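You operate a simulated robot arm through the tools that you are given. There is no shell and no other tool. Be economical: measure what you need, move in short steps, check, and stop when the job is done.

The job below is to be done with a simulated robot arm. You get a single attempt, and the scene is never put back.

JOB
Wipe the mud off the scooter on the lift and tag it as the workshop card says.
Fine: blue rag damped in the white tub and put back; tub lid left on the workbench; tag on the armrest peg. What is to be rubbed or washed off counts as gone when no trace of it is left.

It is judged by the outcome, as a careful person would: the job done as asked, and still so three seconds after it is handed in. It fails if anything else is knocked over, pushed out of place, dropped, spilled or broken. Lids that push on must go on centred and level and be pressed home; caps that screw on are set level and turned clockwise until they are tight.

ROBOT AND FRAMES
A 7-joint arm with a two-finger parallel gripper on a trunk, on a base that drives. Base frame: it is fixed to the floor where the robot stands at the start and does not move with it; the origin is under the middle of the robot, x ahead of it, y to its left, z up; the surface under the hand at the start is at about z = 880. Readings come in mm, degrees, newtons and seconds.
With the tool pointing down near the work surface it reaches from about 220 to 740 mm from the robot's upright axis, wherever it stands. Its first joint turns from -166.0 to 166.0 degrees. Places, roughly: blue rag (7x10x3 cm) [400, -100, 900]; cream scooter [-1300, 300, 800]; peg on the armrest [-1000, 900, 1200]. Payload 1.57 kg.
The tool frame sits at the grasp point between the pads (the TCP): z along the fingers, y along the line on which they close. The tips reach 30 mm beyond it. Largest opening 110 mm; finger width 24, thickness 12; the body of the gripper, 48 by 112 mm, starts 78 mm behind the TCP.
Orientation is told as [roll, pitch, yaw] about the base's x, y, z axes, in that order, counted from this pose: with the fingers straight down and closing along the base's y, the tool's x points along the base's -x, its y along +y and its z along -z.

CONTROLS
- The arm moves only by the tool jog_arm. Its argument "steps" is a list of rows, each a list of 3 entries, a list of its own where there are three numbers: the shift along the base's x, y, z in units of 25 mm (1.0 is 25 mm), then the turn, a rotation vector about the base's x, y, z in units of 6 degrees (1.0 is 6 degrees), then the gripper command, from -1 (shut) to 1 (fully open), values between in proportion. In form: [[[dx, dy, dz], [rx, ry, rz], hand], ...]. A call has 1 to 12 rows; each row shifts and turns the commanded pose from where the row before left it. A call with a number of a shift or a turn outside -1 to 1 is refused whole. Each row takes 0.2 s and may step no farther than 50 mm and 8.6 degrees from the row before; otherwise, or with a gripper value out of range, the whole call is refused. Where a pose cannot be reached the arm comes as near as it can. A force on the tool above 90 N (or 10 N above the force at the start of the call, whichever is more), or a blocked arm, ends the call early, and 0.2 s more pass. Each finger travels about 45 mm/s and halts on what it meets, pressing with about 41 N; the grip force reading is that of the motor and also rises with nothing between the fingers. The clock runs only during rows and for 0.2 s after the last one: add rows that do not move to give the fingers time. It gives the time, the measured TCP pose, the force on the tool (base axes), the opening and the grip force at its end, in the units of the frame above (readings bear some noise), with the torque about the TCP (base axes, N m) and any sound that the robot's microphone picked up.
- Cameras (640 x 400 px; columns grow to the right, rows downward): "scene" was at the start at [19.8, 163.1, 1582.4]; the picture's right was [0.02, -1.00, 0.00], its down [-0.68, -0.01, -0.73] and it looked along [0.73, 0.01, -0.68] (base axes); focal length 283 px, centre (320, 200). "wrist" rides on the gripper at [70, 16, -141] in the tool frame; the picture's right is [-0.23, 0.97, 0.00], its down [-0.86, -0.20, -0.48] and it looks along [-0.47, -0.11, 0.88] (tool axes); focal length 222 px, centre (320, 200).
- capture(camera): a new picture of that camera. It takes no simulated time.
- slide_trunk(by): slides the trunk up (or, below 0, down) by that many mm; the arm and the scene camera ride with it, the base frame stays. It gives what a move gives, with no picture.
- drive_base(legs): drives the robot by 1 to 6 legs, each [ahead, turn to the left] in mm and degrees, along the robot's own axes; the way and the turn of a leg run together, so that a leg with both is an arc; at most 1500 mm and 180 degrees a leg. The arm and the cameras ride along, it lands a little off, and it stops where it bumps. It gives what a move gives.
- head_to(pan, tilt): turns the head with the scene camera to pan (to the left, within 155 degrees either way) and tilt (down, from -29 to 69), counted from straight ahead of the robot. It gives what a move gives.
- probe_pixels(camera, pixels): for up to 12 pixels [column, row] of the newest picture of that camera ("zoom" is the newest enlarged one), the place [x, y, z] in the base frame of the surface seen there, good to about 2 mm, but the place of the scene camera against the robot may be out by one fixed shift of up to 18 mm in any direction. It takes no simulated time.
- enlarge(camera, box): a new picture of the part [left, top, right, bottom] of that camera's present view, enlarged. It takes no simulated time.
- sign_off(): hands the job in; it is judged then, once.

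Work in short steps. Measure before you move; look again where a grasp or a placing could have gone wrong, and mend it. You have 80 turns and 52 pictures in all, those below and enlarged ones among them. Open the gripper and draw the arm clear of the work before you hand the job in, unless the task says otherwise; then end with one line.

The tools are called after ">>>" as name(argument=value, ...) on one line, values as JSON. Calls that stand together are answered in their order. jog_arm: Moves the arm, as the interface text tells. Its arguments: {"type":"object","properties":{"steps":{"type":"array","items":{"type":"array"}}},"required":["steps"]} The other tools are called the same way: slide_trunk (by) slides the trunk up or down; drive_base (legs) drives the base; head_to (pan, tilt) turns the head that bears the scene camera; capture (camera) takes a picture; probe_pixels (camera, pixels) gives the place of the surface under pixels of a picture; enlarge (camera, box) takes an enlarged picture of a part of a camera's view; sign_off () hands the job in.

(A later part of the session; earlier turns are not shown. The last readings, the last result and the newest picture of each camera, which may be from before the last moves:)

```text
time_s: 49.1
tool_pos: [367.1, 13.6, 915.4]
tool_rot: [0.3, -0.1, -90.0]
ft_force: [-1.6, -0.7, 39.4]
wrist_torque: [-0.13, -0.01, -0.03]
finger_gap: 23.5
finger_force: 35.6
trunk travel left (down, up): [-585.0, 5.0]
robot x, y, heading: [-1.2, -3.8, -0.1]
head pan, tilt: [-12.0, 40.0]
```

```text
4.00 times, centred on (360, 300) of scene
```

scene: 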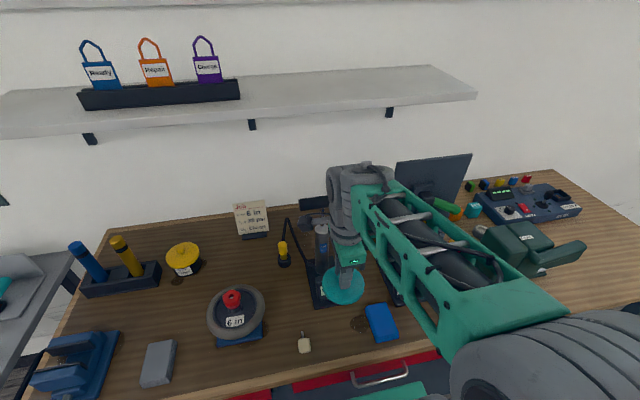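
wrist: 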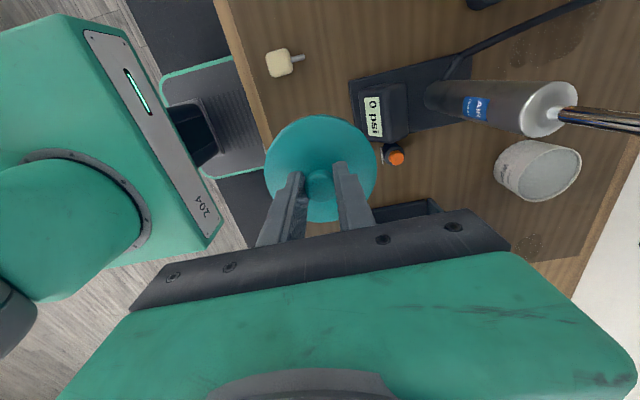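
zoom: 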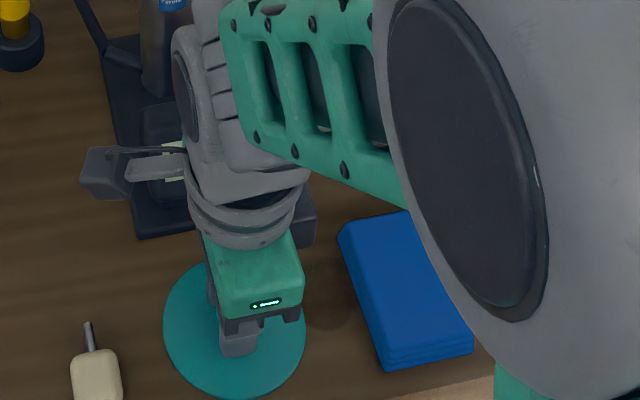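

The lid is on the bench (contact at ~923). Release, rise, and turn the yaw back to 0 while moving above the rag.

>>> jog_arm(steps=[[[0, 0, 0.3], [0, 0, 0], 0.2], [[0, 0, 0], [0, 0, 0], 0.2], [[0, 0, 0], [0, 0, 0], 0.2], [[0, 0, 0.5], [0, 0, 0], 0.2], [[0, 0, 1], [0, 0, 0], 0.2], [[0, 0, 1], [0, 0, 0], 0.2], [[0, 0, 1], [0, 0, 1], 0.2], [[0, 0, 1], [0, 0, 1], 0.5], [[0, 0, 1], [0, 0, 1], 0.5], [[0, 0, 0.5], [0, 0, 1], 1], [[0, -0.5, 0], [0, 0, 1], 1], [[0, -0.5, 0], [0, 0, 1], 1]])

>>> jog_arm(steps=[[[0, -0.5, 0], [0, 0, 1], 1], [[0, -0.5, 0], [0, 0, 1], 1], [[0, -0.5, 0], [0, 0, 1], 1], [[0, -0.5, 0], [0, 0, 1], 1], [[0, -0.5, 0], [0, 0, 1], 1], [[0, -0.5, 0], [0, 0, 1], 1], [[0, -0.5, 0], [0, 0, 1], 1], [[-0.8, 0, 0], [0, 0, 1], 1], [[-1, -0.3, 0], [0, 0, 1], 1], [[0, 0, 0], [0, 0, 0], 1]])

>>> capture(camera="wrist")

```text
time_s: 51.8
tool_pos: [367.0, -9.5, 1071.4]
tool_rot: [0.0, 0.0, -54.0]
ft_force: [-0.3, 0.1, 0.3]
wrist_torque: [0.03, 0.01, 0.01]
finger_gap: 110.0
finger_force: 0.0
trunk travel left (down, up): [-585.0, 5.0]
robot x, y, heading: [3.5, 0.6, 0.1]
head pan, tilt: [-12.0, 40.0]
```

```text
time_s: 54.0
tool_pos: [322.1, -105.0, 1068.8]
tool_rot: [0.0, 0.0, -0.1]
ft_force: [0.5, -0.3, -0.2]
wrist_torque: [0.02, 0.02, 0.0]
finger_gap: 109.8
finger_force: 0.1
trunk travel left (down, up): [-585.0, 5.0]
robot x, y, heading: [0.7, -1.2, 0.1]
head pan, tilt: [-12.0, 40.0]
```

```text
22 pictures are left
```

wrist: 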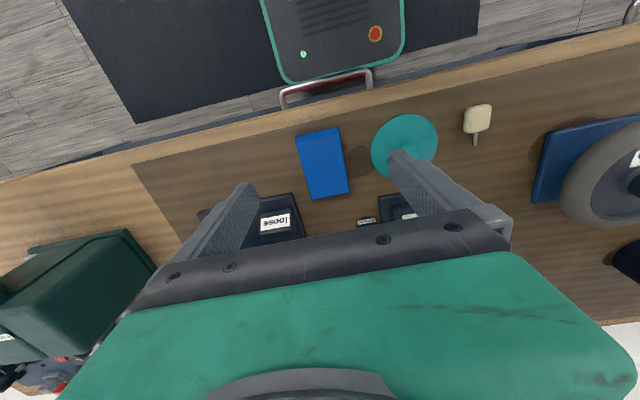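

Lid lies flat at (404,145); rag at (322,163). Probe the rag corners precisely.

>>> probe_pixels(camera="wrist", pixels=[[298, 138], [337, 130], [311, 197], [347, 192], [323, 163], [304, 165], [340, 160], [318, 132], [329, 194]])

```text
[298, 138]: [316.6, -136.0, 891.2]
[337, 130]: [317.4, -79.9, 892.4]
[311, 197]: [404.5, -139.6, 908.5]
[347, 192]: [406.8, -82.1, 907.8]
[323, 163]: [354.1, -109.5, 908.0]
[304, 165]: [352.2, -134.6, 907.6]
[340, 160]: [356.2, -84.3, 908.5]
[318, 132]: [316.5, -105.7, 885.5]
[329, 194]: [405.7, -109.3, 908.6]
```

Rag centre (361,−110), top 908, aligned with yaw 0. I descend with the fingers partly open to TCP z 918 and grip, leaving ~10 mm of rag below the tips.

>>> jog_arm(steps=[[[0.8, -0.1, -1], [0, 0, 0], 0.7], [[0.8, -0.1, -1], [0, 0, 0], 0.7], [[0, 0, -1], [0, 0, 0], 0.7], [[0, 0, -1], [0, 0, 0], 0.7], [[0, 0, -1], [0, 0, 0], 0.7], [[0, 0, -0.7], [0, 0, 0], 0.7], [[0, 0, -0.32], [0, 0, 0], 0.7], [[0, 0, 0], [0, 0, 0], 0.7]])

>>> jog_arm(steps=[[[0, 0, 0], [0, 0, 0], -1], [[0, 0, 0], [0, 0, 0], -1], [[0, 0, 0], [0, 0, 0], -1], [[0, 0, 0], [0, 0, 0], -1], [[0, 0, 0], [0, 0, 0], -1]])

>>> jog_arm(steps=[[[0, 0, 1], [0, 0, 0], -1], [[0, 0, 1], [0, 0, 0], -1], [[0, 0, 1], [0, 0, 0], -1], [[0, 0, 1], [0, 0, 0], -1], [[0, 0, 1], [0, 0, 0], -1], [[0, 0, 1], [0, 0, 0], -1], [[0, 0, 1], [0, 0, 0], -1], [[0, 0, 1], [0, 0, 0], -1], [[0, 0, 1], [0, 0, 0], -1], [[0, 0, 1], [0, 0, 0], -1], [[0, 0, 0], [0, 0, 0], -1]])

>>> capture(camera="wrist")

```text
time_s: 55.8
tool_pos: [360.3, -110.2, 920.1]
tool_rot: [0.0, 0.0, 0.0]
ft_force: [0.1, 0.6, -0.2]
wrist_torque: [0.0, -0.03, 0.01]
finger_gap: 93.8
finger_force: 0.0
trunk travel left (down, up): [-585.0, 5.0]
robot x, y, heading: [0.2, 0.0, -0.0]
head pan, tilt: [-12.0, 40.0]
```

```text
time_s: 57.0
tool_pos: [361.3, -110.0, 921.4]
tool_rot: [0.0, 0.0, 0.0]
ft_force: [0.2, 0.2, -0.1]
wrist_torque: [0.02, -0.01, 0.01]
finger_gap: 63.8
finger_force: 41.1
trunk travel left (down, up): [-585.0, 5.0]
robot x, y, heading: [3.8, 2.1, -0.2]
head pan, tilt: [-12.0, 40.0]
```

```text
time_s: 59.4
tool_pos: [360.4, -110.2, 1169.0]
tool_rot: [-0.1, 0.0, 0.0]
ft_force: [-0.6, -0.5, -0.6]
wrist_torque: [-0.01, 0.0, 0.01]
finger_gap: 63.6
finger_force: 41.1
trunk travel left (down, up): [-585.0, 5.0]
robot x, y, heading: [2.0, 1.9, -0.1]
head pan, tilt: [-12.0, 40.0]
```

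```text
21 pictures are left
```

wrist: 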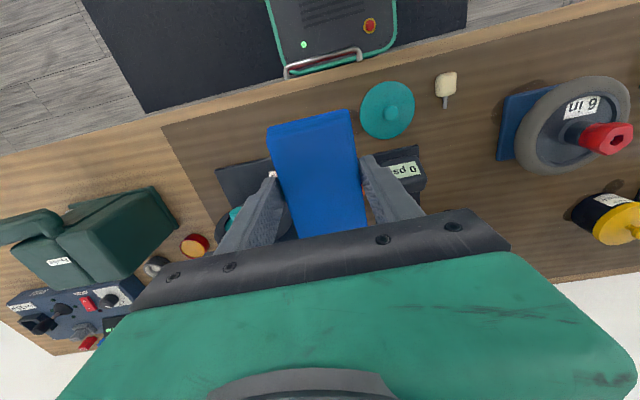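

Rag held well (gap 63.6), bottom ≈ TCP−42. I yaw −90° and go to the tub through the slot at y≈−112.

>>> jog_arm(steps=[[[0, 0, 0], [0, 0, -1], -1], [[0, 0, 0], [0, 0, -1], -1], [[0, 0, 0], [0, 0, -1], -1], [[0, 0, 0], [0, 0, -1], -1], [[0, 0, 0], [0, 0, -1], -1], [[0, 0, 0], [0, 0, -1], -1], [[0.5, 0, 0], [0, 0, -1], -1], [[0.5, 0, 0], [0, 0, -1], -1], [[0.5, 0, -0.3], [0, 0, -1], -1], [[0.5, 0, -0.3], [0, 0, -1], -1], [[0.5, 0, -0.3], [0, 0, -1], -1], [[0.5, 0, -0.3], [0, 0, -1], -1]])

>>> jog_arm(steps=[[[0, 0, -0.3], [0, 0, -1], -1], [[0, 0, -0.2], [0, 0, -1], -1], [[0, 0, 0], [0, 0, -1], -1], [[1, -0.1, 0], [0, 0, 0], -1], [[1, 0, 0], [0, 0, 0], -1], [[1, 0, 0], [0, 0, 0], -1], [[1, 0, 0], [0, 0, 0], -1], [[1, 0, 0], [0, 0, 0], -1], [[1, 0, 0], [0, 0, 0], -1]])

```text
time_s: 62.0
tool_pos: [435.6, -111.1, 1141.1]
tool_rot: [0.0, 0.1, -72.0]
ft_force: [0.9, -1.5, -0.7]
wrist_torque: [0.05, 0.0, -0.01]
finger_gap: 63.9
finger_force: 40.3
trunk travel left (down, up): [-585.0, 5.0]
robot x, y, heading: [1.5, -0.9, -0.2]
head pan, tilt: [-12.0, 40.0]
```

```text
time_s: 64.0
tool_pos: [586.6, -113.0, 1128.3]
tool_rot: [0.0, 0.0, -89.9]
ft_force: [-0.3, 0.0, 0.0]
wrist_torque: [0.01, -0.04, 0.0]
finger_gap: 64.0
finger_force: 41.1
trunk travel left (down, up): [-585.0, 5.0]
robot x, y, heading: [-1.1, 0.5, 0.2]
head pan, tilt: [-12.0, 40.0]
```

Through the slot; now descend and go over the tub, then creep down onto the pad.

>>> jog_arm(steps=[[[0.6, 0, -1], [0, 0, 0], -1], [[0.6, 0, -1], [0, 0, 0], -1], [[0.6, 0, -1], [0, 0, 0], -1], [[1, -0.2, 0], [0, 0, 0], -1], [[1, -0.3, 0], [0, 0, 0], -1], [[1, -0.3, 0], [0, 0, 0], -1], [[0.5, 0, -1], [0, 0, 0], -1], [[0, 0, -0.9], [0, 0, 0], -1], [[0, 0, -0.3], [0, 0, 0], -1], [[0, 0, 0], [0, 0, 0], -1]])

>>> jog_arm(steps=[[[0, 0, -0.15], [0, 0, 0], -1], [[0, 0, -0.15], [0, 0, 0], -1], [[0, 0, -0.1], [0, 0, 0], -1], [[0, 0, -0.1], [0, 0, 0], -1]])

```text
time_s: 66.2
tool_pos: [720.1, -130.8, 1000.1]
tool_rot: [0.0, -0.1, -90.0]
ft_force: [0.5, 0.1, -0.4]
wrist_torque: [0.02, -0.01, 0.0]
finger_gap: 63.7
finger_force: 41.3
trunk travel left (down, up): [-585.0, 5.0]
robot x, y, heading: [-0.1, -1.0, 0.1]
head pan, tilt: [-12.0, 40.0]
```

```text
time_s: 67.2
tool_pos: [717.9, -131.4, 986.4]
tool_rot: [0.0, 0.1, -90.0]
ft_force: [-0.1, 0.1, -0.5]
wrist_torque: [0.01, -0.01, 0.04]
finger_gap: 63.5
finger_force: 41.6
trunk travel left (down, up): [-585.0, 5.0]
robot x, y, heading: [0.3, 3.1, 0.1]
head pan, tilt: [-12.0, 40.0]
```

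Not touching yet at 986; creep further until a moderate press.

>>> jog_arm(steps=[[[0, 0, -0.1], [0, 0, 0], -1], [[0, 0, -0.1], [0, 0, 0], -1], [[0, 0, -0.1], [0, 0, 0], -1]])

>>> jog_arm(steps=[[[0, 0, -0.04], [0, 0, 0], -1], [[0, 0, -0.04], [0, 0, 0], -1], [[0, 0, 0], [0, 0, 0], -1]])

>>> capture(camera="wrist")

```text
time_s: 68.0
tool_pos: [718.7, -131.7, 983.5]
tool_rot: [0.3, -0.1, -90.0]
ft_force: [-1.4, 0.4, 14.7]
wrist_torque: [0.07, 0.47, -0.03]
finger_gap: 63.7
finger_force: 40.9
trunk travel left (down, up): [-585.0, 5.0]
robot x, y, heading: [-0.8, -1.2, 0.0]
head pan, tilt: [-12.0, 40.0]
```

```text
time_s: 68.8
tool_pos: [718.4, -132.6, 981.8]
tool_rot: [0.6, -0.1, -90.0]
ft_force: [6.7, 0.6, 35.1]
wrist_torque: [0.05, 0.42, 0.0]
finger_gap: 63.6
finger_force: 40.9
trunk travel left (down, up): [-585.0, 5.0]
robot x, y, heading: [-1.1, 0.1, 0.1]
head pan, tilt: [-12.0, 40.0]
```

```text
20 pictures are left
```

wrist: 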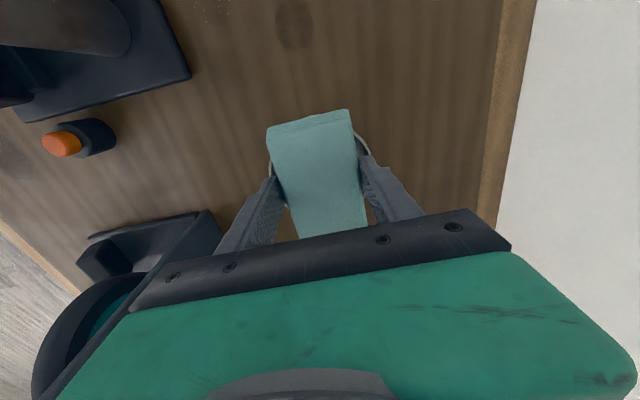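

The rag turned pale — it is damp. I retreat by the same path.

>>> jog_arm(steps=[[[0, 0, 0.6], [0, 0, 0], -1], [[0, 0, 1], [0, 0, 0], -1], [[-0.5, 0.2, 0.7], [0, 0, 0], -1], [[-1, 0.3, 0], [0, 0, 0], -1], [[-1, 0.3, 0], [0, 0, 0], -1], [[-1, 0, 0.3], [0, 0, 0], -1], [[-0.6, 0, 1], [0, 0, 0], -1], [[-0.6, 0, 1], [0, 0, 0], -1], [[-0.5, 0, 1], [0, 0, 0], -1], [[-0.5, 0, 0.2], [0, 0, 0], -1], [[-1, 0, 0], [0, 0, 0], -1], [[-1, 0, 0], [0, 0, 0], -1]])

>>> jog_arm(steps=[[[-1, 0, 0], [0, 0, 0], -1], [[-1, 0, 0], [0, 0, 0], -1], [[-1, 0, 0], [0, 0, 0], -1], [[-1, 0, 0.5], [0, 0, 1], -1], [[-1, 0, 0.5], [0, 0, 1], -1], [[-1, 0, 0.5], [0, 0, 1], -1], [[-0.5, 0.2, 0.5], [0, 0, 1], -1], [[-0.5, 0.5, 0], [0, 0, 1], -1], [[0, 0.5, 0], [0, 0, 1], -1], [[0, 0.5, 0], [0, 0, 1], -1], [[0, 0.5, 0], [0, 0, 1], -1], [[0, 0.5, 0], [0, 0, 1], -1]])

>>> jog_arm(steps=[[[-0.5, 0, 0], [0, 0, 1], -1], [[-0.5, 0, 0], [0, 0, 1], -1], [[0, 0.5, 0], [0, 0, 1], -1], [[0, 0.5, 0], [0, 0, 1], -1], [[0, 0.5, 0], [0, 0, 1], -1], [[0, 0, 0], [0, 0, 1], -1]])

```text
time_s: 71.3
tool_pos: [525.8, -112.6, 1123.1]
tool_rot: [0.0, 0.0, -90.0]
ft_force: [-0.7, 0.3, -0.9]
wrist_torque: [-0.04, -0.01, -0.03]
finger_gap: 63.6
finger_force: 41.0
trunk travel left (down, up): [-585.0, 5.0]
robot x, y, heading: [-1.7, -1.7, -0.1]
head pan, tilt: [-12.0, 40.0]
```

```text
time_s: 74.0
tool_pos: [350.5, -44.9, 1170.4]
tool_rot: [0.0, 0.0, -35.9]
ft_force: [0.2, 0.0, -0.4]
wrist_torque: [-0.01, -0.01, 0.0]
finger_gap: 63.6
finger_force: 41.6
trunk travel left (down, up): [-585.0, 5.0]
robot x, y, heading: [-1.6, -1.2, -0.1]
head pan, tilt: [-12.0, 40.0]
```

```text
time_s: 75.3
tool_pos: [326.1, -9.7, 1172.9]
tool_rot: [0.0, 0.0, 0.1]
ft_force: [0.4, -0.6, -0.4]
wrist_torque: [0.02, 0.03, 0.0]
finger_gap: 63.6
finger_force: 40.5
trunk travel left (down, up): [-585.0, 5.0]
robot x, y, heading: [-0.5, 0.8, 0.1]
head pan, tilt: [-12.0, 40.0]
```

Now drive: back 300, turn left 125°, ahead 395, turn 55° to face the scooter at about (−527,324), then look.

>>> drive_base(legs=[[-300, 0], [0, 125], [395, 0], [0, 55]])

>>> head_to(pan=0, tilt=42)

>>> capture(camera="scene")

```text
time_s: 87.2
tool_pos: [-859.4, 330.4, 1172.7]
tool_rot: [0.1, -0.1, -179.4]
ft_force: [-0.6, 0.4, 0.1]
wrist_torque: [0.0, 0.0, 0.0]
finger_gap: 63.7
finger_force: 41.0
trunk travel left (down, up): [-585.0, 5.0]
robot x, y, heading: [-529.4, 326.6, -179.3]
head pan, tilt: [-12.0, 40.0]
```

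```text
time_s: 87.9
tool_pos: [-857.8, 329.2, 1172.4]
tool_rot: [0.0, 0.0, -179.4]
ft_force: [-0.1, 0.3, -0.7]
wrist_torque: [0.05, -0.01, -0.01]
finger_gap: 63.8
finger_force: 40.5
trunk travel left (down, up): [-585.0, 5.0]
robot x, y, heading: [-534.5, 327.3, -179.4]
head pan, tilt: [0.0, 42.0]
```

```text
19 pictures are left
```

scene: 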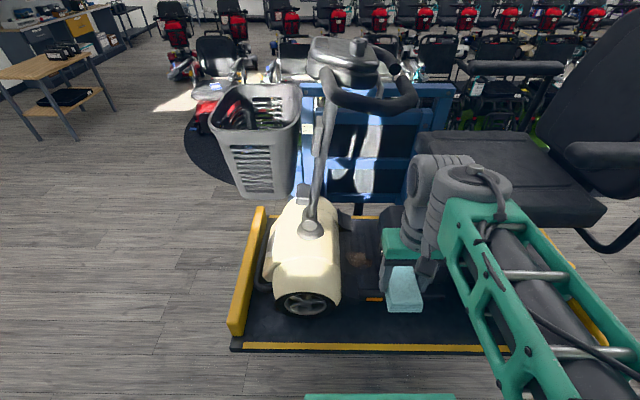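

The mud shows at (358,258), rag in front at (403,288). I probe the platform edge, tiller, handlebar, seat, mud.

>>> probe_pixels(camera="scene", pixels=[[370, 350], [370, 340], [325, 170], [312, 225], [415, 98], [400, 70], [605, 212], [490, 140], [358, 258], [348, 255], [345, 290], [380, 240]])

>>> capture(camera="wrist")

```text
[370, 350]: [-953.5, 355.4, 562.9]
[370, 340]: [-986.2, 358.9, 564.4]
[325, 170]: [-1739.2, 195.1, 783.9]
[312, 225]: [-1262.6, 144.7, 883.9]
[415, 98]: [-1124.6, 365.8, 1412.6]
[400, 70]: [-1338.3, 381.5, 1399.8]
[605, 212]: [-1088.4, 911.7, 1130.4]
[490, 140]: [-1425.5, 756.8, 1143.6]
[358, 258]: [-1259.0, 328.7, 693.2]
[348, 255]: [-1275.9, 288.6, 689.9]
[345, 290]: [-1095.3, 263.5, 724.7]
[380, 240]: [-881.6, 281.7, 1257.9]
```

```text
18 pictures are left
```

wrist: 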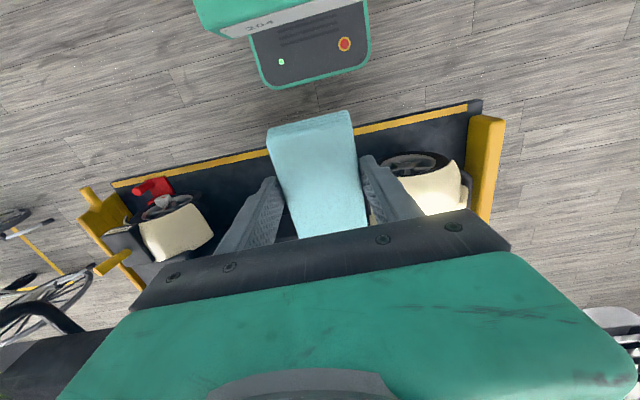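

Handlebar grip reaches (−1125,366) at z≈1412, so the arm passes well beneath once lowered. I lower the trunk 250 and drive 80 mm closer, then look with the wrist camera.

>>> slide_trunk(by=-250)

>>> drive_base(legs=[[80, 0]])

>>> jog_arm(steps=[[[-1, 0, -0.5], [0, 0, 0], -1], [[-1, 0, -0.5], [0, 0, 0], -1], [[-1, 0, -0.5], [0, 0, 0], -1], [[-1, 0, -0.5], [0, 0, 0], -1], [[0, 0, 0], [0, 0, 0], -1]])

>>> capture(camera="wrist")

>>> capture(camera="scene")

```text
time_s: 90.5
tool_pos: [-860.4, 330.6, 921.6]
tool_rot: [0.0, 0.0, -179.5]
ft_force: [0.4, -0.9, -0.1]
wrist_torque: [0.01, 0.0, 0.03]
finger_gap: 63.4
finger_force: 40.9
trunk travel left (down, up): [-335.0, 255.0]
robot x, y, heading: [-537.0, 323.4, -179.2]
head pan, tilt: [0.0, 42.0]
```

```text
time_s: 91.5
tool_pos: [-937.2, 330.0, 922.4]
tool_rot: [0.0, 0.0, -179.5]
ft_force: [0.1, -0.3, 0.1]
wrist_torque: [-0.02, -0.01, 0.01]
finger_gap: 63.6
finger_force: 40.7
trunk travel left (down, up): [-335.0, 255.0]
robot x, y, heading: [-613.1, 329.3, -179.6]
head pan, tilt: [0.0, 42.0]
```

```text
time_s: 92.7
tool_pos: [-1037.5, 329.2, 873.9]
tool_rot: [0.1, 0.0, -179.5]
ft_force: [0.7, -0.1, -0.6]
wrist_torque: [0.04, -0.01, 0.01]
finger_gap: 64.1
finger_force: 40.9
trunk travel left (down, up): [-335.0, 255.0]
robot x, y, heading: [-614.0, 323.4, -179.4]
head pan, tilt: [0.0, 42.0]
```

```text
17 pictures are left
```

wrist: 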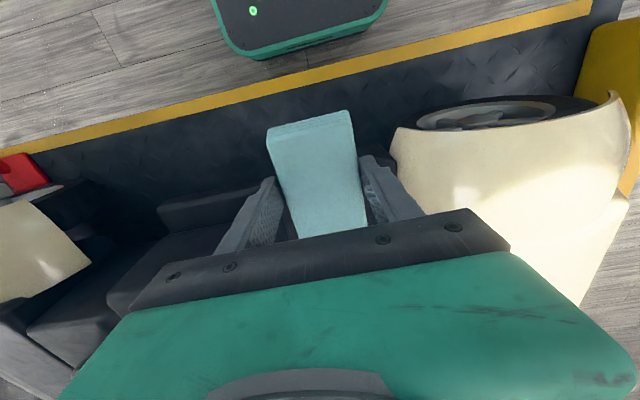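

```text
16 pictures are left
```

scene: 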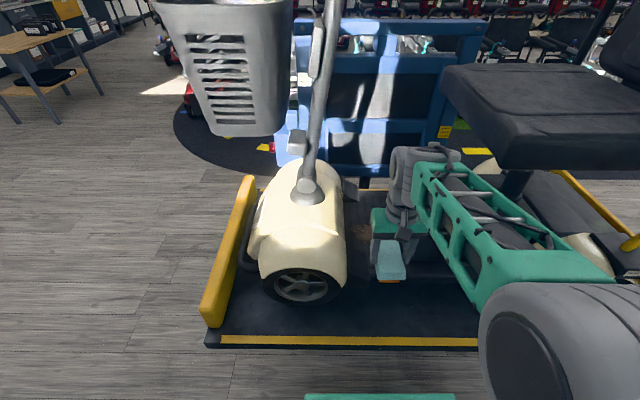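

Enlarging the scene near (360,230) to locate mud edges relative to the cowl and the deck.

>>> enlarge(camera="scene", box=[310, 180, 440, 262])

>>> probe_pixels(camera="zoom", pixels=[[215, 215], [245, 215], [265, 240], [265, 270], [270, 200], [170, 250], [150, 150], [190, 330], [285, 320], [240, 350], [220, 100], [380, 350]])

>>> probe_pixels(camera="wrist", pixels=[[395, 145], [392, 160], [170, 205], [165, 240], [270, 180], [240, 195], [110, 300], [360, 160], [60, 330]])

```text
4.88 times, centred on (375, 221) of scene
```

zoom: 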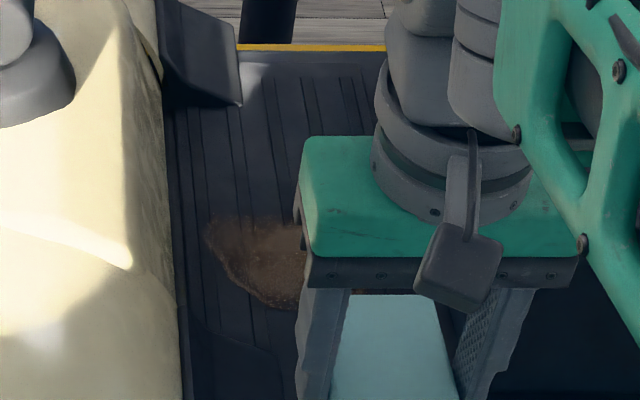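

```text
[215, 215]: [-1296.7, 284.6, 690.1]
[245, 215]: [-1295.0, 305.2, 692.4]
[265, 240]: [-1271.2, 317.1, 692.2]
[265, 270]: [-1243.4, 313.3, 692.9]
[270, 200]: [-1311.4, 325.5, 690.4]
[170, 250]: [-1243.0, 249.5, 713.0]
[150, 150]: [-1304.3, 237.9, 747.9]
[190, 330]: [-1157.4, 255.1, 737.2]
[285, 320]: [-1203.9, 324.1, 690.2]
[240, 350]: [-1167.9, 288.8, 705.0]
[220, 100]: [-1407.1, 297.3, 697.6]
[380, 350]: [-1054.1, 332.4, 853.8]
```

```text
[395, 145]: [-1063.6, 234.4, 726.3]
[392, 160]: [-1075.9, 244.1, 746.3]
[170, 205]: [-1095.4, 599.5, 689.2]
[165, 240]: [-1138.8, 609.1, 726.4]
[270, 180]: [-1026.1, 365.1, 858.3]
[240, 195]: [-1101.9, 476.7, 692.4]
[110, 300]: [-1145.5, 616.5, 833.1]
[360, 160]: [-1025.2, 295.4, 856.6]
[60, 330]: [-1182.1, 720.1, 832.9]
```

Scene shift checks out the same in base axes (true ≈ scene + (3,−11,+8)): mud ≈ x −1291…−1209, y 264…366, deck z ≈ 699. Move over (−1250,318) and descend to just above the deck.

>>> jog_arm(steps=[[[-1, 0, 0], [0, 0, 0], -1], [[-1, 0, 0], [0, 0, 0], -1], [[-1, 0, 0], [0, 0, 0], -1], [[-1, 0, 0], [0, 0, 0], -1], [[-1, 0, -0.4], [0, 0, 0], -1], [[-1, 0, -0.4], [0, 0, 0], -1], [[-1, -0.2, -0.8], [0, 0, 0], -1], [[-1, -0.2, -0.8], [0, 0, 0], -1], [[-0.5, 0, -0.8], [0, 0, 0], -1], [[0, 0, -0.8], [0, 0, 0], -1], [[0, 0, -0.6], [0, 0, 0], -1], [[0, 0, 0], [0, 0, 0], -1]])

>>> enlarge(camera="scene", box=[300, 170, 460, 270])

```text
time_s: 95.3
tool_pos: [-1249.4, 321.4, 756.8]
tool_rot: [-0.1, 0.0, -179.6]
ft_force: [0.2, -0.2, -1.0]
wrist_torque: [0.03, 0.03, 0.02]
finger_gap: 63.7
finger_force: 40.7
trunk travel left (down, up): [-335.0, 255.0]
robot x, y, heading: [-612.6, 320.8, -179.5]
head pan, tilt: [0.0, 42.0]
```

```text
4.00 times, centred on (380, 220) of scene
```

zoom: 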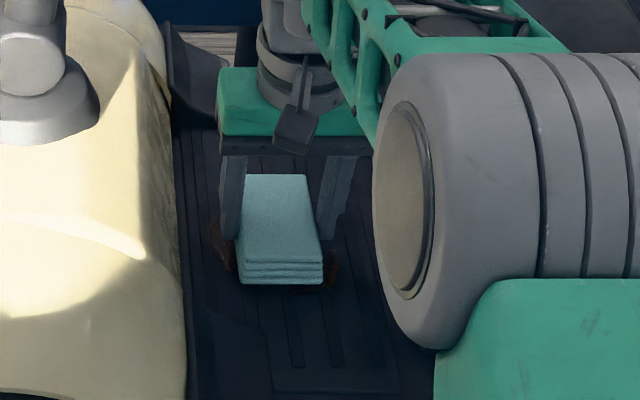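

The rag hovers over the mud, with mud peeking at both sides. Creep down to contact.

>>> jog_arm(steps=[[[0, 0, -0.2], [0, 0, 0], -1], [[0, 0, -0.15], [0, 0, 0], -1], [[0, 0, -0.15], [0, 0, 0], -1], [[0, 0, -0.1], [0, 0, 0], -1]])

```text
time_s: 96.3
tool_pos: [-1249.6, 319.0, 742.0]
tool_rot: [-0.1, 0.0, -179.4]
ft_force: [0.7, 1.1, -0.1]
wrist_torque: [0.0, -0.05, 0.01]
finger_gap: 63.6
finger_force: 41.0
trunk travel left (down, up): [-335.0, 255.0]
robot x, y, heading: [-614.5, 324.5, -179.4]
head pan, tilt: [0.0, 42.0]
```

>>> jog_arm(steps=[[[0, 0, -0.08], [0, 0, 0], -1], [[0, 0, -0.08], [0, 0, 0], -1], [[0, 0, 0], [0, 0, 0], -1]])

```text
time_s: 97.1
tool_pos: [-1250.3, 319.7, 739.3]
tool_rot: [0.0, -0.1, -179.5]
ft_force: [0.8, -1.0, 8.1]
wrist_torque: [0.0, -0.17, 0.0]
finger_gap: 63.7
finger_force: 41.1
trunk travel left (down, up): [-335.0, 255.0]
robot x, y, heading: [-615.0, 323.5, -179.6]
head pan, tilt: [0.0, 42.0]
```

Contact at z≈739 (8 N). I press 2 mm more and rub: strokes across y 290…345 with x offsets.

>>> jog_arm(steps=[[[0, 0, -0.06], [0, 0, 0], -1], [[0, -0.6, 0], [0, 0, 0], -1], [[0, -0.6, 0], [0, 0, 0], -1], [[0, 0.8, 0], [0, 0, 0], -1], [[0, 0.8, 0], [0, 0, 0], -1], [[0, 0.7, 0], [0, 0, 0], -1], [[0.6, 0, 0], [0, 0, 0], -1], [[0, -0.8, 0], [0, 0, 0], -1], [[0, -0.8, 0], [0, 0, 0], -1], [[0, -0.7, 0], [0, 0, 0], -1], [[-0.6, 0, 0], [0, 0, 0], -1]])

>>> jog_arm(steps=[[[-0.6, 0, 0], [0, 0, 0], -1], [[0, 0.8, 0], [0, 0, 0], -1], [[0, 0.8, 0], [0, 0, 0], -1], [[0, 0.7, 0], [0, 0, 0], -1], [[0.6, 0, 0], [0, 0, 0], -1], [[0, -0.8, 0], [0, 0, 0], -1], [[0, -0.8, 0], [0, 0, 0], -1], [[0, -0.6, 0], [0, 0, 0], -1], [[0, 0, 0.5], [0, 0, 0], -1], [[1, 0.6, 1], [0, 0, 0], -1], [[1, 0.6, 1], [0, 0, 0], -1], [[1, 0, 1], [0, 0, 0], -1]])

>>> jog_arm(steps=[[[1, 0, 0.5], [0, 0, 0], -1], [[1, 0, 0], [0, 0, 0], -1], [[1, 0, 0], [0, 0, 0], -1], [[1, 0, 0], [0, 0, 0], -1], [[1, 0, 0], [0, 0, 0], -1], [[0.5, 1, 0], [0, 0, 0], -1], [[0, 1, 0], [0, 0, 0], -1], [[0, 0, 0], [0, 0, 0], -1]])

>>> enlarge(camera="scene", box=[320, 190, 440, 265])

```text
time_s: 99.5
tool_pos: [-1247.9, 286.5, 738.3]
tool_rot: [0.0, -0.1, -179.2]
ft_force: [16.0, -2.9, 42.3]
wrist_torque: [-0.02, -0.72, -0.07]
finger_gap: 64.0
finger_force: 40.7
trunk travel left (down, up): [-335.0, 255.0]
robot x, y, heading: [-610.5, 326.1, -179.2]
head pan, tilt: [0.0, 42.0]
```

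```text
time_s: 102.1
tool_pos: [-1172.8, 323.2, 824.9]
tool_rot: [-0.1, 0.1, -179.5]
ft_force: [0.1, -0.3, -0.8]
wrist_torque: [0.02, -0.01, 0.01]
finger_gap: 63.7
finger_force: 41.2
trunk travel left (down, up): [-335.0, 255.0]
robot x, y, heading: [-613.7, 325.9, -179.4]
head pan, tilt: [0.0, 42.0]
```

```text
time_s: 103.9
tool_pos: [-1038.2, 371.9, 837.3]
tool_rot: [0.0, 0.0, -179.4]
ft_force: [0.8, -0.2, -0.7]
wrist_torque: [-0.02, -0.03, 0.0]
finger_gap: 63.6
finger_force: 41.1
trunk travel left (down, up): [-335.0, 255.0]
robot x, y, heading: [-617.1, 322.9, -179.5]
head pan, tilt: [0.0, 42.0]
```

```text
5.33 times, centred on (380, 228) of scene
```

zoom: 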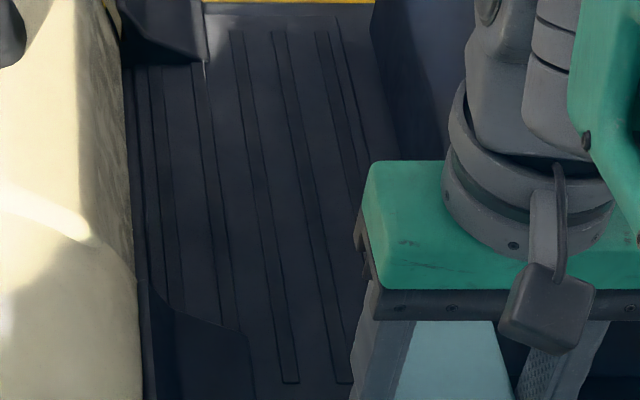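

The footboard is clean. I back off, raise the trunk, and drive back to the bench.

>>> drive_base(legs=[[-85, 0]])

>>> slide_trunk(by=250)

>>> jog_arm(steps=[[[1, -0.5, 0.9], [0, 0, 0], -1], [[1, -0.5, 0.9], [0, 0, 0], -1], [[1, -0.5, 0.9], [0, 0, 0], -1], [[0.8, -0.5, 0.8], [0, 0, 0], -1]])

>>> drive_base(legs=[[0, -55], [-400, 0], [0, -125], [300, 0]])

```text
time_s: 105.0
tool_pos: [-953.1, 373.1, 837.9]
tool_rot: [0.0, 0.0, -179.5]
ft_force: [-0.2, -0.7, -0.8]
wrist_torque: [0.01, -0.03, -0.02]
finger_gap: 63.7
finger_force: 41.3
trunk travel left (down, up): [-335.0, 255.0]
robot x, y, heading: [-529.6, 324.2, -179.2]
head pan, tilt: [0.0, 42.0]
```

```text
time_s: 107.6
tool_pos: [-953.0, 371.0, 1087.4]
tool_rot: [0.0, 0.0, -179.4]
ft_force: [0.3, 0.2, -0.1]
wrist_torque: [0.01, 0.02, 0.01]
finger_gap: 63.7
finger_force: 41.5
trunk travel left (down, up): [-585.0, 5.0]
robot x, y, heading: [-525.5, 325.9, -179.5]
head pan, tilt: [0.0, 42.0]
```

```text
time_s: 108.6
tool_pos: [-855.1, 323.1, 1177.3]
tool_rot: [0.0, -0.2, -179.5]
ft_force: [0.1, 0.2, 0.3]
wrist_torque: [0.01, 0.02, -0.03]
finger_gap: 63.7
finger_force: 40.8
trunk travel left (down, up): [-585.0, 5.0]
robot x, y, heading: [-526.5, 325.9, -179.4]
head pan, tilt: [0.0, 42.0]
```

```text
time_s: 120.3
tool_pos: [334.0, 16.2, 1176.6]
tool_rot: [0.0, 0.1, 1.7]
ft_force: [0.5, 1.3, -0.3]
wrist_torque: [0.01, 0.03, -0.01]
finger_gap: 64.1
finger_force: 40.9
trunk travel left (down, up): [-585.0, 5.0]
robot x, y, heading: [6.9, 7.8, 1.7]
head pan, tilt: [0.0, 42.0]
```

Back at (7,8), heading 1.7°. Correct yaw, move above (361,−110), and lower the rag to its original place.

>>> jog_arm(steps=[[[0.5, -1, 0], [0, 0, -0.28], -1], [[0.58, -1, 0], [0, 0, 0], -1], [[0, -1, 0], [0, 0, 0], -1], [[0, -1, 0], [0, 0, 0], -1], [[0, -1, -1], [0, 0, 0], -1], [[0, 0, -1], [0, 0, 0], -1], [[0, 0, -1], [0, 0, 0], -1], [[0, 0, -1], [0, 0, 0], -1], [[0, 0, -1], [0, 0, 0], -1], [[0, 0, -1], [0, 0, 0], -1], [[0, 0, -1], [0, 0, 0], -1], [[0, 0, -1], [0, 0, 0], -1]])

>>> jog_arm(steps=[[[0, 0, -1], [0, 0, 0], -1], [[0, 0, -0.6], [0, 0, 0], -1], [[0, 0, -0.2], [0, 0, 0], -1], [[0, 0, 0], [0, 0, 0], -1]])

```text
time_s: 122.9
tool_pos: [360.9, -107.8, 976.3]
tool_rot: [0.0, 0.0, 0.0]
ft_force: [-0.2, -0.1, 0.0]
wrist_torque: [0.01, -0.02, 0.0]
finger_gap: 64.0
finger_force: 40.9
trunk travel left (down, up): [-585.0, 5.0]
robot x, y, heading: [5.4, 9.6, 1.7]
head pan, tilt: [0.0, 42.0]
```

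```text
time_s: 123.9
tool_pos: [359.8, -109.3, 932.1]
tool_rot: [0.0, 0.0, 0.1]
ft_force: [0.0, -0.6, -0.9]
wrist_torque: [-0.04, -0.01, 0.0]
finger_gap: 63.8
finger_force: 41.0
trunk travel left (down, up): [-585.0, 5.0]
robot x, y, heading: [4.7, 5.4, 1.9]
head pan, tilt: [0.0, 42.0]
```

>>> jog_arm(steps=[[[0, 0, -0.2], [0, 0, 0], -1], [[0, 0, -0.12], [0, 0, 0], -1], [[0, 0, -0.08], [0, 0, 0], -1], [[0, 0, -0.06], [0, 0, 0], -1]])

```text
time_s: 124.9
tool_pos: [361.3, -107.9, 920.2]
tool_rot: [0.0, 0.0, 0.0]
ft_force: [0.0, 0.2, 0.6]
wrist_torque: [0.0, 0.02, -0.03]
finger_gap: 64.0
finger_force: 40.5
trunk travel left (down, up): [-585.0, 5.0]
robot x, y, heading: [4.6, 7.4, 1.9]
head pan, tilt: [0.0, 42.0]
```

The rag is just about at the bench; a hair lower, then release and rise.

>>> jog_arm(steps=[[[0, 0, -0.06], [0, 0, 0], -1], [[0, 0, 0], [0, 0, 0], -1]])

>>> jog_arm(steps=[[[0, 0, 0], [0, 0, 0], 0.6], [[0, 0, 0], [0, 0, 0], 0.6], [[0, 0, 0], [0, 0, 0], 0.6], [[0, 0, 1], [0, 0, 0], 0.6], [[0, 0, 1], [0, 0, 0], 0.6], [[0, 0, 1], [0, 0, 0], 0.6], [[0, 0, 1], [0, 0, 0], 0.6], [[0, 0, 1], [0, 0, 0], 0.6], [[0, 0, 1], [0, 0, 0], 0.6], [[0, 0, 1], [0, 0, 0], 0.6], [[0, 0, 1], [0, 0, 0], 0.6], [[0, 0, 1], [0, 0, 0], 0.6]])

>>> capture(camera="wrist")

```text
time_s: 125.5
tool_pos: [360.1, -109.3, 918.0]
tool_rot: [0.0, -0.2, 0.1]
ft_force: [-0.8, 1.3, 5.1]
wrist_torque: [0.1, -0.29, 0.1]
finger_gap: 63.9
finger_force: 41.6
trunk travel left (down, up): [-585.0, 5.0]
robot x, y, heading: [6.2, 6.8, 1.6]
head pan, tilt: [0.0, 42.0]
```

```text
time_s: 128.1
tool_pos: [360.2, -108.2, 1143.4]
tool_rot: [0.0, 0.0, 0.0]
ft_force: [1.1, -0.7, 0.2]
wrist_torque: [0.0, 0.02, -0.02]
finger_gap: 88.1
finger_force: 0.0
trunk travel left (down, up): [-585.0, 5.0]
robot x, y, heading: [3.1, 7.8, 1.6]
head pan, tilt: [0.0, 42.0]
```

```text
12 pictures are left
```

wrist: 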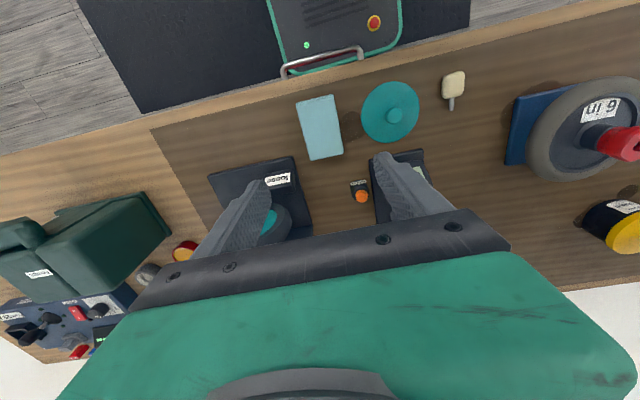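

The rag is back in its place. Now swing the hand up to the tag: pitch −90° so the fingers point at the shelf, toward (510,240,1460).

>>> jog_arm(steps=[[[0.5, 1, 1], [0, -1, 0], 0.6], [[0.5, 1, 1], [0, -1, 0], 0.6], [[0.5, 1, 1], [0, -1, 0], 0.6], [[0.5, 1, 1], [0, -1, 0], 0.6], [[0.5, 1, 1], [0, -1, 0], 0.6], [[0.5, 1, 1], [0, -1, 0], 0.6], [[0.5, 1, 1], [0, -1, 0], 0.6], [[0.5, 1, 1], [0, -1, 0], 0.6], [[0.5, 1, 1], [0, -1, 0], 0.6], [[0.5, 1, 1], [0, -1, 0], 0.6], [[0.5, 1, 1], [0, -1, 0], 0.6], [[0.5, 1, 1], [0, -1, 0], 0.6]])

>>> jog_arm(steps=[[[0.3, 0.6, 0.3], [0, -1, 0], 0.6], [[0.3, 0.6, 0.3], [0, -1, 0], 0.6], [[0.3, 0.6, 0.2], [0, -1, 0], 0.6], [[0, 0, 0], [0, 0, 0], 0.6]])

>>> capture(camera="wrist")

```text
time_s: 130.7
tool_pos: [510.7, 192.1, 1445.7]
tool_rot: [-0.4, -72.0, 0.3]
ft_force: [-0.1, -0.2, 0.3]
wrist_torque: [-0.03, -0.02, -0.02]
finger_gap: 88.0
finger_force: 0.2
trunk travel left (down, up): [-585.0, 5.0]
robot x, y, heading: [5.8, 8.1, 1.7]
head pan, tilt: [0.0, 42.0]
```

```text
time_s: 131.7
tool_pos: [533.0, 236.9, 1464.5]
tool_rot: [-156.2, -89.8, 156.2]
ft_force: [0.3, -0.1, -0.2]
wrist_torque: [-0.01, 0.01, 0.0]
finger_gap: 88.0
finger_force: 0.0
trunk travel left (down, up): [-585.0, 5.0]
robot x, y, heading: [3.9, 5.2, 1.5]
head pan, tilt: [0.0, 42.0]
```

```text
11 pictures are left
```

wrist: 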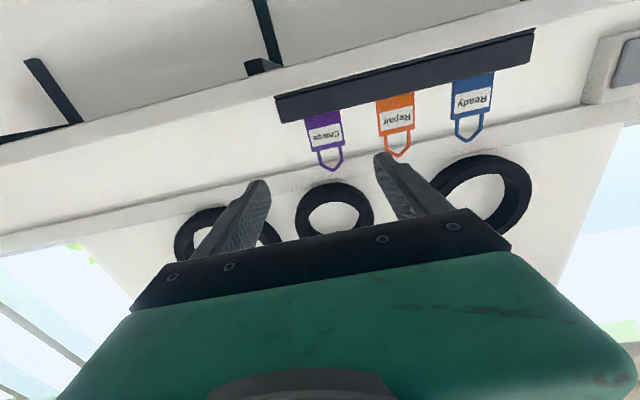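

Charge tag at (325,130) (picture upside down). Probe card edges, loop, rail and the rings behind.

>>> probe_pixels(camera="wrist", pixels=[[307, 130], [340, 125], [325, 133], [322, 118], [330, 148], [330, 168], [319, 158], [342, 153], [300, 108], [376, 115], [335, 188], [410, 100]])

```text
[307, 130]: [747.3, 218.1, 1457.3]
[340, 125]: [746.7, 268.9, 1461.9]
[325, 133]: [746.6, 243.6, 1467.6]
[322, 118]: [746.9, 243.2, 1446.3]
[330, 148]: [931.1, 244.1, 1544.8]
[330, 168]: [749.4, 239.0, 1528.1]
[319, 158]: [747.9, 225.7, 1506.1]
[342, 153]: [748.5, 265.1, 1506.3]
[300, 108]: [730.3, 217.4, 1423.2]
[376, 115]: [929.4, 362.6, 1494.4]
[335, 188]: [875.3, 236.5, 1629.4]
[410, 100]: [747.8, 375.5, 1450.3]
```

Card: x 747, y 217…270 (centre 243.5), z up to ~1485. Advance to TCP (748,243.5,1458) and grip across the width.

>>> jog_arm(steps=[[[1, 0.26, -0.25], [0, 0, 0], 0.6], [[1, 0, 0], [0, 0, 0], 0.6], [[1, 0, 0], [0, 0, 0], 0.6], [[1, 0, 0], [0, 0, 0], 0.6], [[1, 0, 0], [0, 0, 0], 0.6], [[1, 0, 0], [0, 0, 0], 0.6], [[1, 0, 0], [0, 0, 0], 0.6], [[1, 0, 0], [0, 0, 0], 0.6], [[0.6, 0, 0], [0, 0, 0], 0.6], [[0, 0, 0], [0, 0, 0], 0.6]])

>>> jog_arm(steps=[[[0, 0, 0], [0, 0, 0], -1], [[0, 0, 0], [0, 0, 0], -1], [[0, 0, 0], [0, 0, 0], -1], [[0, 0, 0], [0, 0, 0], -1]])

>>> capture(camera="wrist")

```text
time_s: 133.9
tool_pos: [747.5, 244.3, 1457.8]
tool_rot: [-89.9, -90.1, 89.9]
ft_force: [-0.5, 0.2, -0.6]
wrist_torque: [0.02, -0.01, 0.01]
finger_gap: 87.8
finger_force: 0.0
trunk travel left (down, up): [-585.0, 5.0]
robot x, y, heading: [0.1, 10.7, 1.5]
head pan, tilt: [0.0, 42.0]
```

```text
time_s: 134.9
tool_pos: [746.3, 244.1, 1458.6]
tool_rot: [-80.4, -89.9, 80.4]
ft_force: [-0.9, -0.3, 0.5]
wrist_torque: [0.01, 0.01, -0.02]
finger_gap: 54.5
finger_force: 31.7
trunk travel left (down, up): [-585.0, 5.0]
robot x, y, heading: [1.6, 7.8, 1.9]
head pan, tilt: [0.0, 42.0]
```

```text
10 pictures are left
```

wrist: 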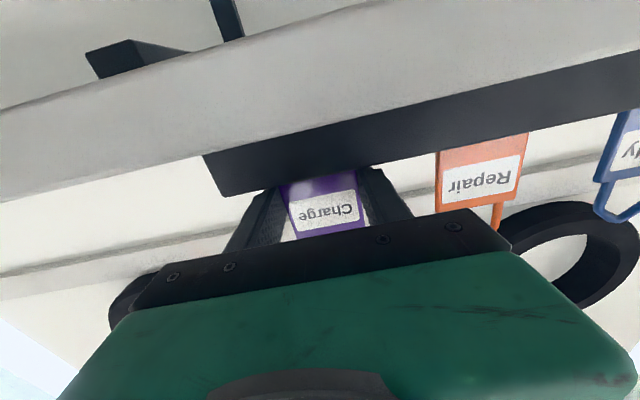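

The card is held (gap 54.5). Lift straight out of the rail by ~75 mm, then pull back and check.

>>> jog_arm(steps=[[[0, 0, 0.4], [0, 0, 0], -1], [[0, 0, 0.6], [0, 0, 0], -1], [[0, 0, 0.8], [0, 0, 0], -1], [[0, 0, 1], [0, 0, 0], -1], [[-0.3, 0, 0.6], [0, 0, 0], -1], [[-1, 0, 0], [0, 0, 0], -1], [[-1, 0, 0], [0, 0, 0], -1], [[-1, 0, 0], [0, 0, 0], -1], [[-1, 0, 0], [0, 0, 0], -1], [[-1, 0, 0], [0, 0, 0], -1], [[-1, 0, 0], [0, 0, 0], -1], [[0, 0, 0], [0, 0, 0], -1]])

>>> capture(camera="wrist")

```text
time_s: 137.5
tool_pos: [590.6, 245.0, 1540.7]
tool_rot: [-60.0, -89.9, 60.0]
ft_force: [0.4, -0.3, -0.8]
wrist_torque: [0.01, 0.01, 0.03]
finger_gap: 54.6
finger_force: 41.2
trunk travel left (down, up): [-585.0, 5.0]
robot x, y, heading: [5.8, 4.6, 1.7]
head pan, tilt: [0.0, 42.0]
```

```text
9 pictures are left
```

wrist: 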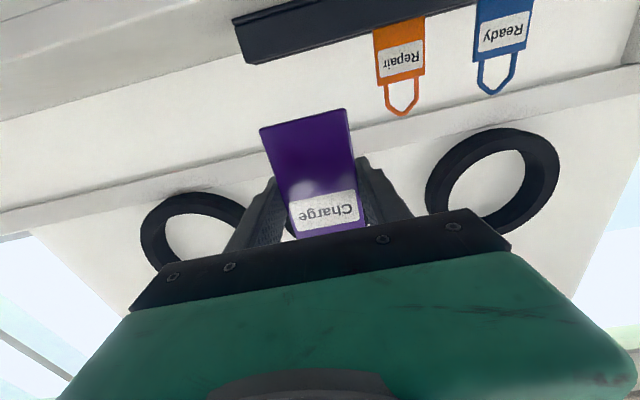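

Tag is held. I retract the arm toward the robot, then drive to about (−600,250), heading ~122°, for the armrest peg.

>>> jog_arm(steps=[[[-1, -1, 0], [0, 0, 0], -1], [[-1, -1, 0], [0, 0, 0], -1], [[-1, -1, 0], [0, 0, 0], -1], [[-1, -1, 0], [0, 0, 0], -1], [[0, -1, 0], [0, 0, 0], -1], [[0, -1, 0], [0, 0, 0], -1], [[0, 0, 0], [0, 0, 0], -1]])

>>> drive_base(legs=[[-300, 0], [0, 138.5], [395, 0], [0, -18]])

>>> head_to(pan=0, tilt=25)

>>> capture(camera="scene")

```text
time_s: 139.1
tool_pos: [490.8, 93.2, 1540.2]
tool_rot: [-64.1, -89.8, 64.1]
ft_force: [-0.7, -0.2, -0.9]
wrist_torque: [0.0, -0.06, 0.01]
finger_gap: 54.7
finger_force: 41.6
trunk travel left (down, up): [-585.0, 5.0]
robot x, y, heading: [5.5, 7.6, 1.5]
head pan, tilt: [0.0, 42.0]
```

```text
time_s: 150.0
tool_pos: [-912.3, 627.6, 1541.2]
tool_rot: [-68.6, -90.0, -171.0]
ft_force: [0.3, 0.3, -0.5]
wrist_torque: [-0.01, 0.01, 0.03]
finger_gap: 54.3
finger_force: 41.4
trunk travel left (down, up): [-585.0, 5.0]
robot x, y, heading: [-594.6, 252.1, 121.9]
head pan, tilt: [0.0, 42.0]
```

```text
time_s: 150.8
tool_pos: [-913.3, 626.8, 1540.1]
tool_rot: [-72.5, -90.0, -167.2]
ft_force: [-0.5, 0.8, -0.2]
wrist_torque: [-0.01, 0.02, 0.01]
finger_gap: 54.6
finger_force: 40.6
trunk travel left (down, up): [-585.0, 5.0]
robot x, y, heading: [-596.0, 252.7, 121.9]
head pan, tilt: [0.0, 25.0]
```

```text
8 pictures are left
```

scene: 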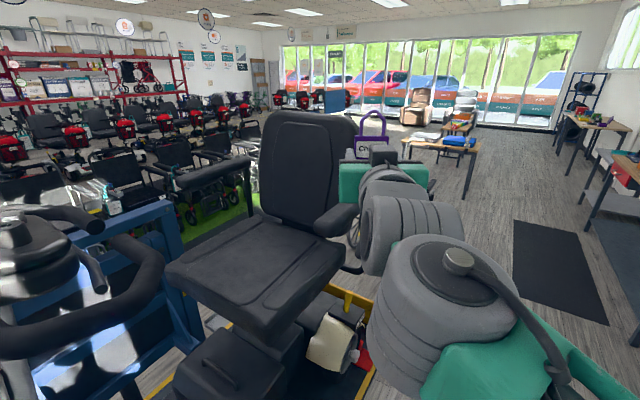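

The arm hides the peg. I shift the hand to the robot's right and look again, enlarged.

>>> jog_arm(steps=[[[0.85, 0.53, 0], [0, 0, 0], -1], [[0.85, 0.53, 0], [0, 0, 0], -1], [[0.85, 0.53, 0], [0, 0, 0], -1], [[0.85, 0.53, 0], [0, 0, 0], -1], [[0.85, 0.53, 0], [0, 0, 0], -1], [[0.85, 0.53, 0], [0, 0, 0], -1], [[0.85, 0.53, 0], [0, 0, 0], -1], [[0.85, 0.4, 0], [0, 0, 0], -1], [[0.85, 0.3, 0], [0, 0, 0], -1], [[0.85, 0.3, 0], [0, 0, 0], -1]])

>>> enlarge(camera="scene", box=[300, 170, 440, 257])

```text
time_s: 152.5
tool_pos: [-848.7, 671.0, 1557.1]
tool_rot: [-138.0, -87.8, -88.9]
ft_force: [0.4, -0.5, 0.1]
wrist_torque: [0.01, 0.0, 0.0]
finger_gap: 54.9
finger_force: 40.8
trunk travel left (down, up): [-585.0, 5.0]
robot x, y, heading: [-594.9, 249.0, 122.2]
head pan, tilt: [0.0, 25.0]
stopped in row 8: the arm was blocked; the commanded pose is now the measured one
```

```text
4.57 times, centred on (370, 214) of scene
```

zoom: 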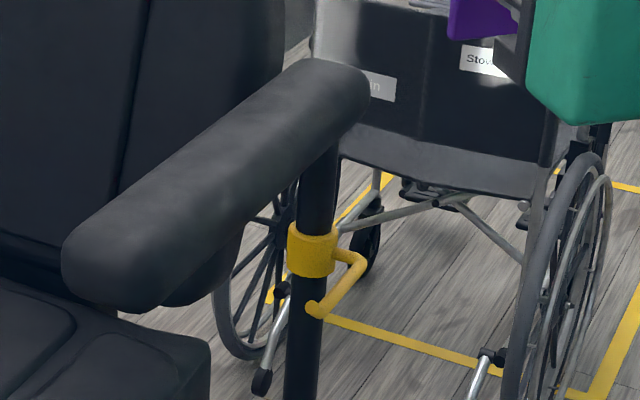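

Peg visible: an L from the collar (312,250) out to (360,260), then its shaft to the tip at (314,310). Probe along it.

>>> probe_pixels(camera="zoom", pixels=[[312, 308], [320, 305], [330, 295], [340, 283], [350, 270], [358, 262], [345, 254], [315, 250], [312, 230], [330, 170], [120, 290], [300, 360]])

```text
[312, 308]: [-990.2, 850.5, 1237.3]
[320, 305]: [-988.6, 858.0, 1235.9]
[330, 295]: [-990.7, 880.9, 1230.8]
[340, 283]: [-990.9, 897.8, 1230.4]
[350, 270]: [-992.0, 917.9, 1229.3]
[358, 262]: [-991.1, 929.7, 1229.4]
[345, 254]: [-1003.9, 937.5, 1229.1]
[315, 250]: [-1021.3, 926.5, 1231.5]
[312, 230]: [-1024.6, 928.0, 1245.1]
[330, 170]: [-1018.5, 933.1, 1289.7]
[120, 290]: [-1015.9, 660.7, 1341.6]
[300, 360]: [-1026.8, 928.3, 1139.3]
```

Peg shaft runs along −y at x≈−990, y 919→~838 (tip slightly upturned), axis z≈1234 (true). The arm got blocked and the tool sits at 133° with ~2° tilt; I correct the tilt, yaw the tool to point along +y, draw back, and lower the trunk.

>>> jog_arm(steps=[[[-0.3, -0.8, 0], [-0.367, 0, 0], -1], [[-0.3, -0.8, 0], [0, 0, -0.9], -1], [[-0.3, -0.8, 0], [0, 0, -0.9], -1], [[-0.3, -0.6, 0], [0, 0, -0.9], -1], [[-0.3, -0.6, 0], [0, 0, -0.9], -1], [[-0.3, -0.4, 0], [0, 0, -0.9], -1], [[-0.3, -0.2, 0], [0, 0, -0.9], -1], [[-0.3, 0, 0], [0, 0, -0.9], -1], [[-0.3, 0, 0], [0, 0, -0.88], -1], [[0, 0, 0], [0, 0, 0], -1]])

>>> slide_trunk(by=-240)

```text
time_s: 153.3
tool_pos: [-744.4, 716.2, 1521.8]
tool_rot: [-24.8, -84.9, 126.3]
ft_force: [-1.0, 0.0, 0.1]
wrist_torque: [-0.03, 0.0, -0.04]
finger_gap: 54.6
finger_force: 41.0
trunk travel left (down, up): [-585.0, 5.0]
robot x, y, heading: [-595.1, 249.1, 122.1]
head pan, tilt: [0.0, 25.0]
stopped in row 3: the arm was blocked; the commanded pose is now the measured one
```

```text
time_s: 155.6
tool_pos: [-765.1, 757.6, 1208.9]
tool_rot: [-19.2, -75.9, 120.9]
ft_force: [0.9, 0.0, -0.7]
wrist_torque: [-0.02, -0.02, -0.02]
finger_gap: 54.7
finger_force: 41.3
trunk travel left (down, up): [-348.0, 242.0]
robot x, y, heading: [-592.1, 252.7, 122.1]
head pan, tilt: [0.0, 25.0]
stopped: the arm was blocked; the commanded pose is now the measured one
```

The arm was at a folded-in limit. I move the hand outward first (toward −x, away from the column) without turning, and check.

>>> jog_arm(steps=[[[-0.8, 0, 0], [0, 0, 0], -1], [[-0.8, -0.2, 0], [0, 0, 0], -1], [[-0.8, -0.3, 0], [0, 0, 0], -1], [[-0.8, -0.3, 0], [0, 0, 0], -1], [[-0.8, -0.3, 0], [0, 0, 0], -1], [[-0.8, -0.3, 0], [0, 0, 0], -1], [[0, 0, 0], [0, 0, 0], -1]])

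>>> capture(camera="scene")

```text
time_s: 157.2
tool_pos: [-883.2, 720.5, 1216.5]
tool_rot: [-19.4, -76.3, 120.8]
ft_force: [0.4, 0.3, -1.1]
wrist_torque: [0.0, 0.01, 0.0]
finger_gap: 54.8
finger_force: 40.8
trunk travel left (down, up): [-348.0, 242.0]
robot x, y, heading: [-592.3, 251.3, 122.0]
head pan, tilt: [0.0, 25.0]
```

```text
6 pictures are left
```

scene: 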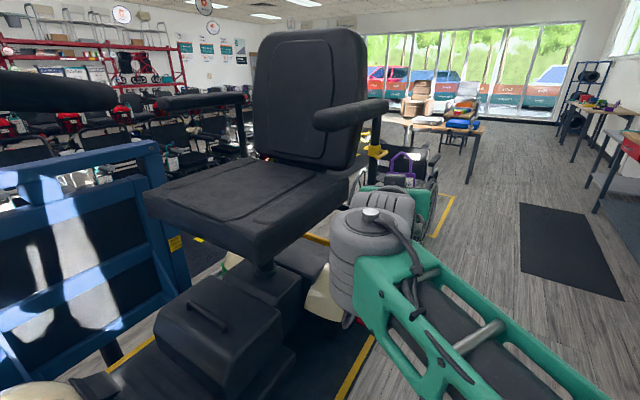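

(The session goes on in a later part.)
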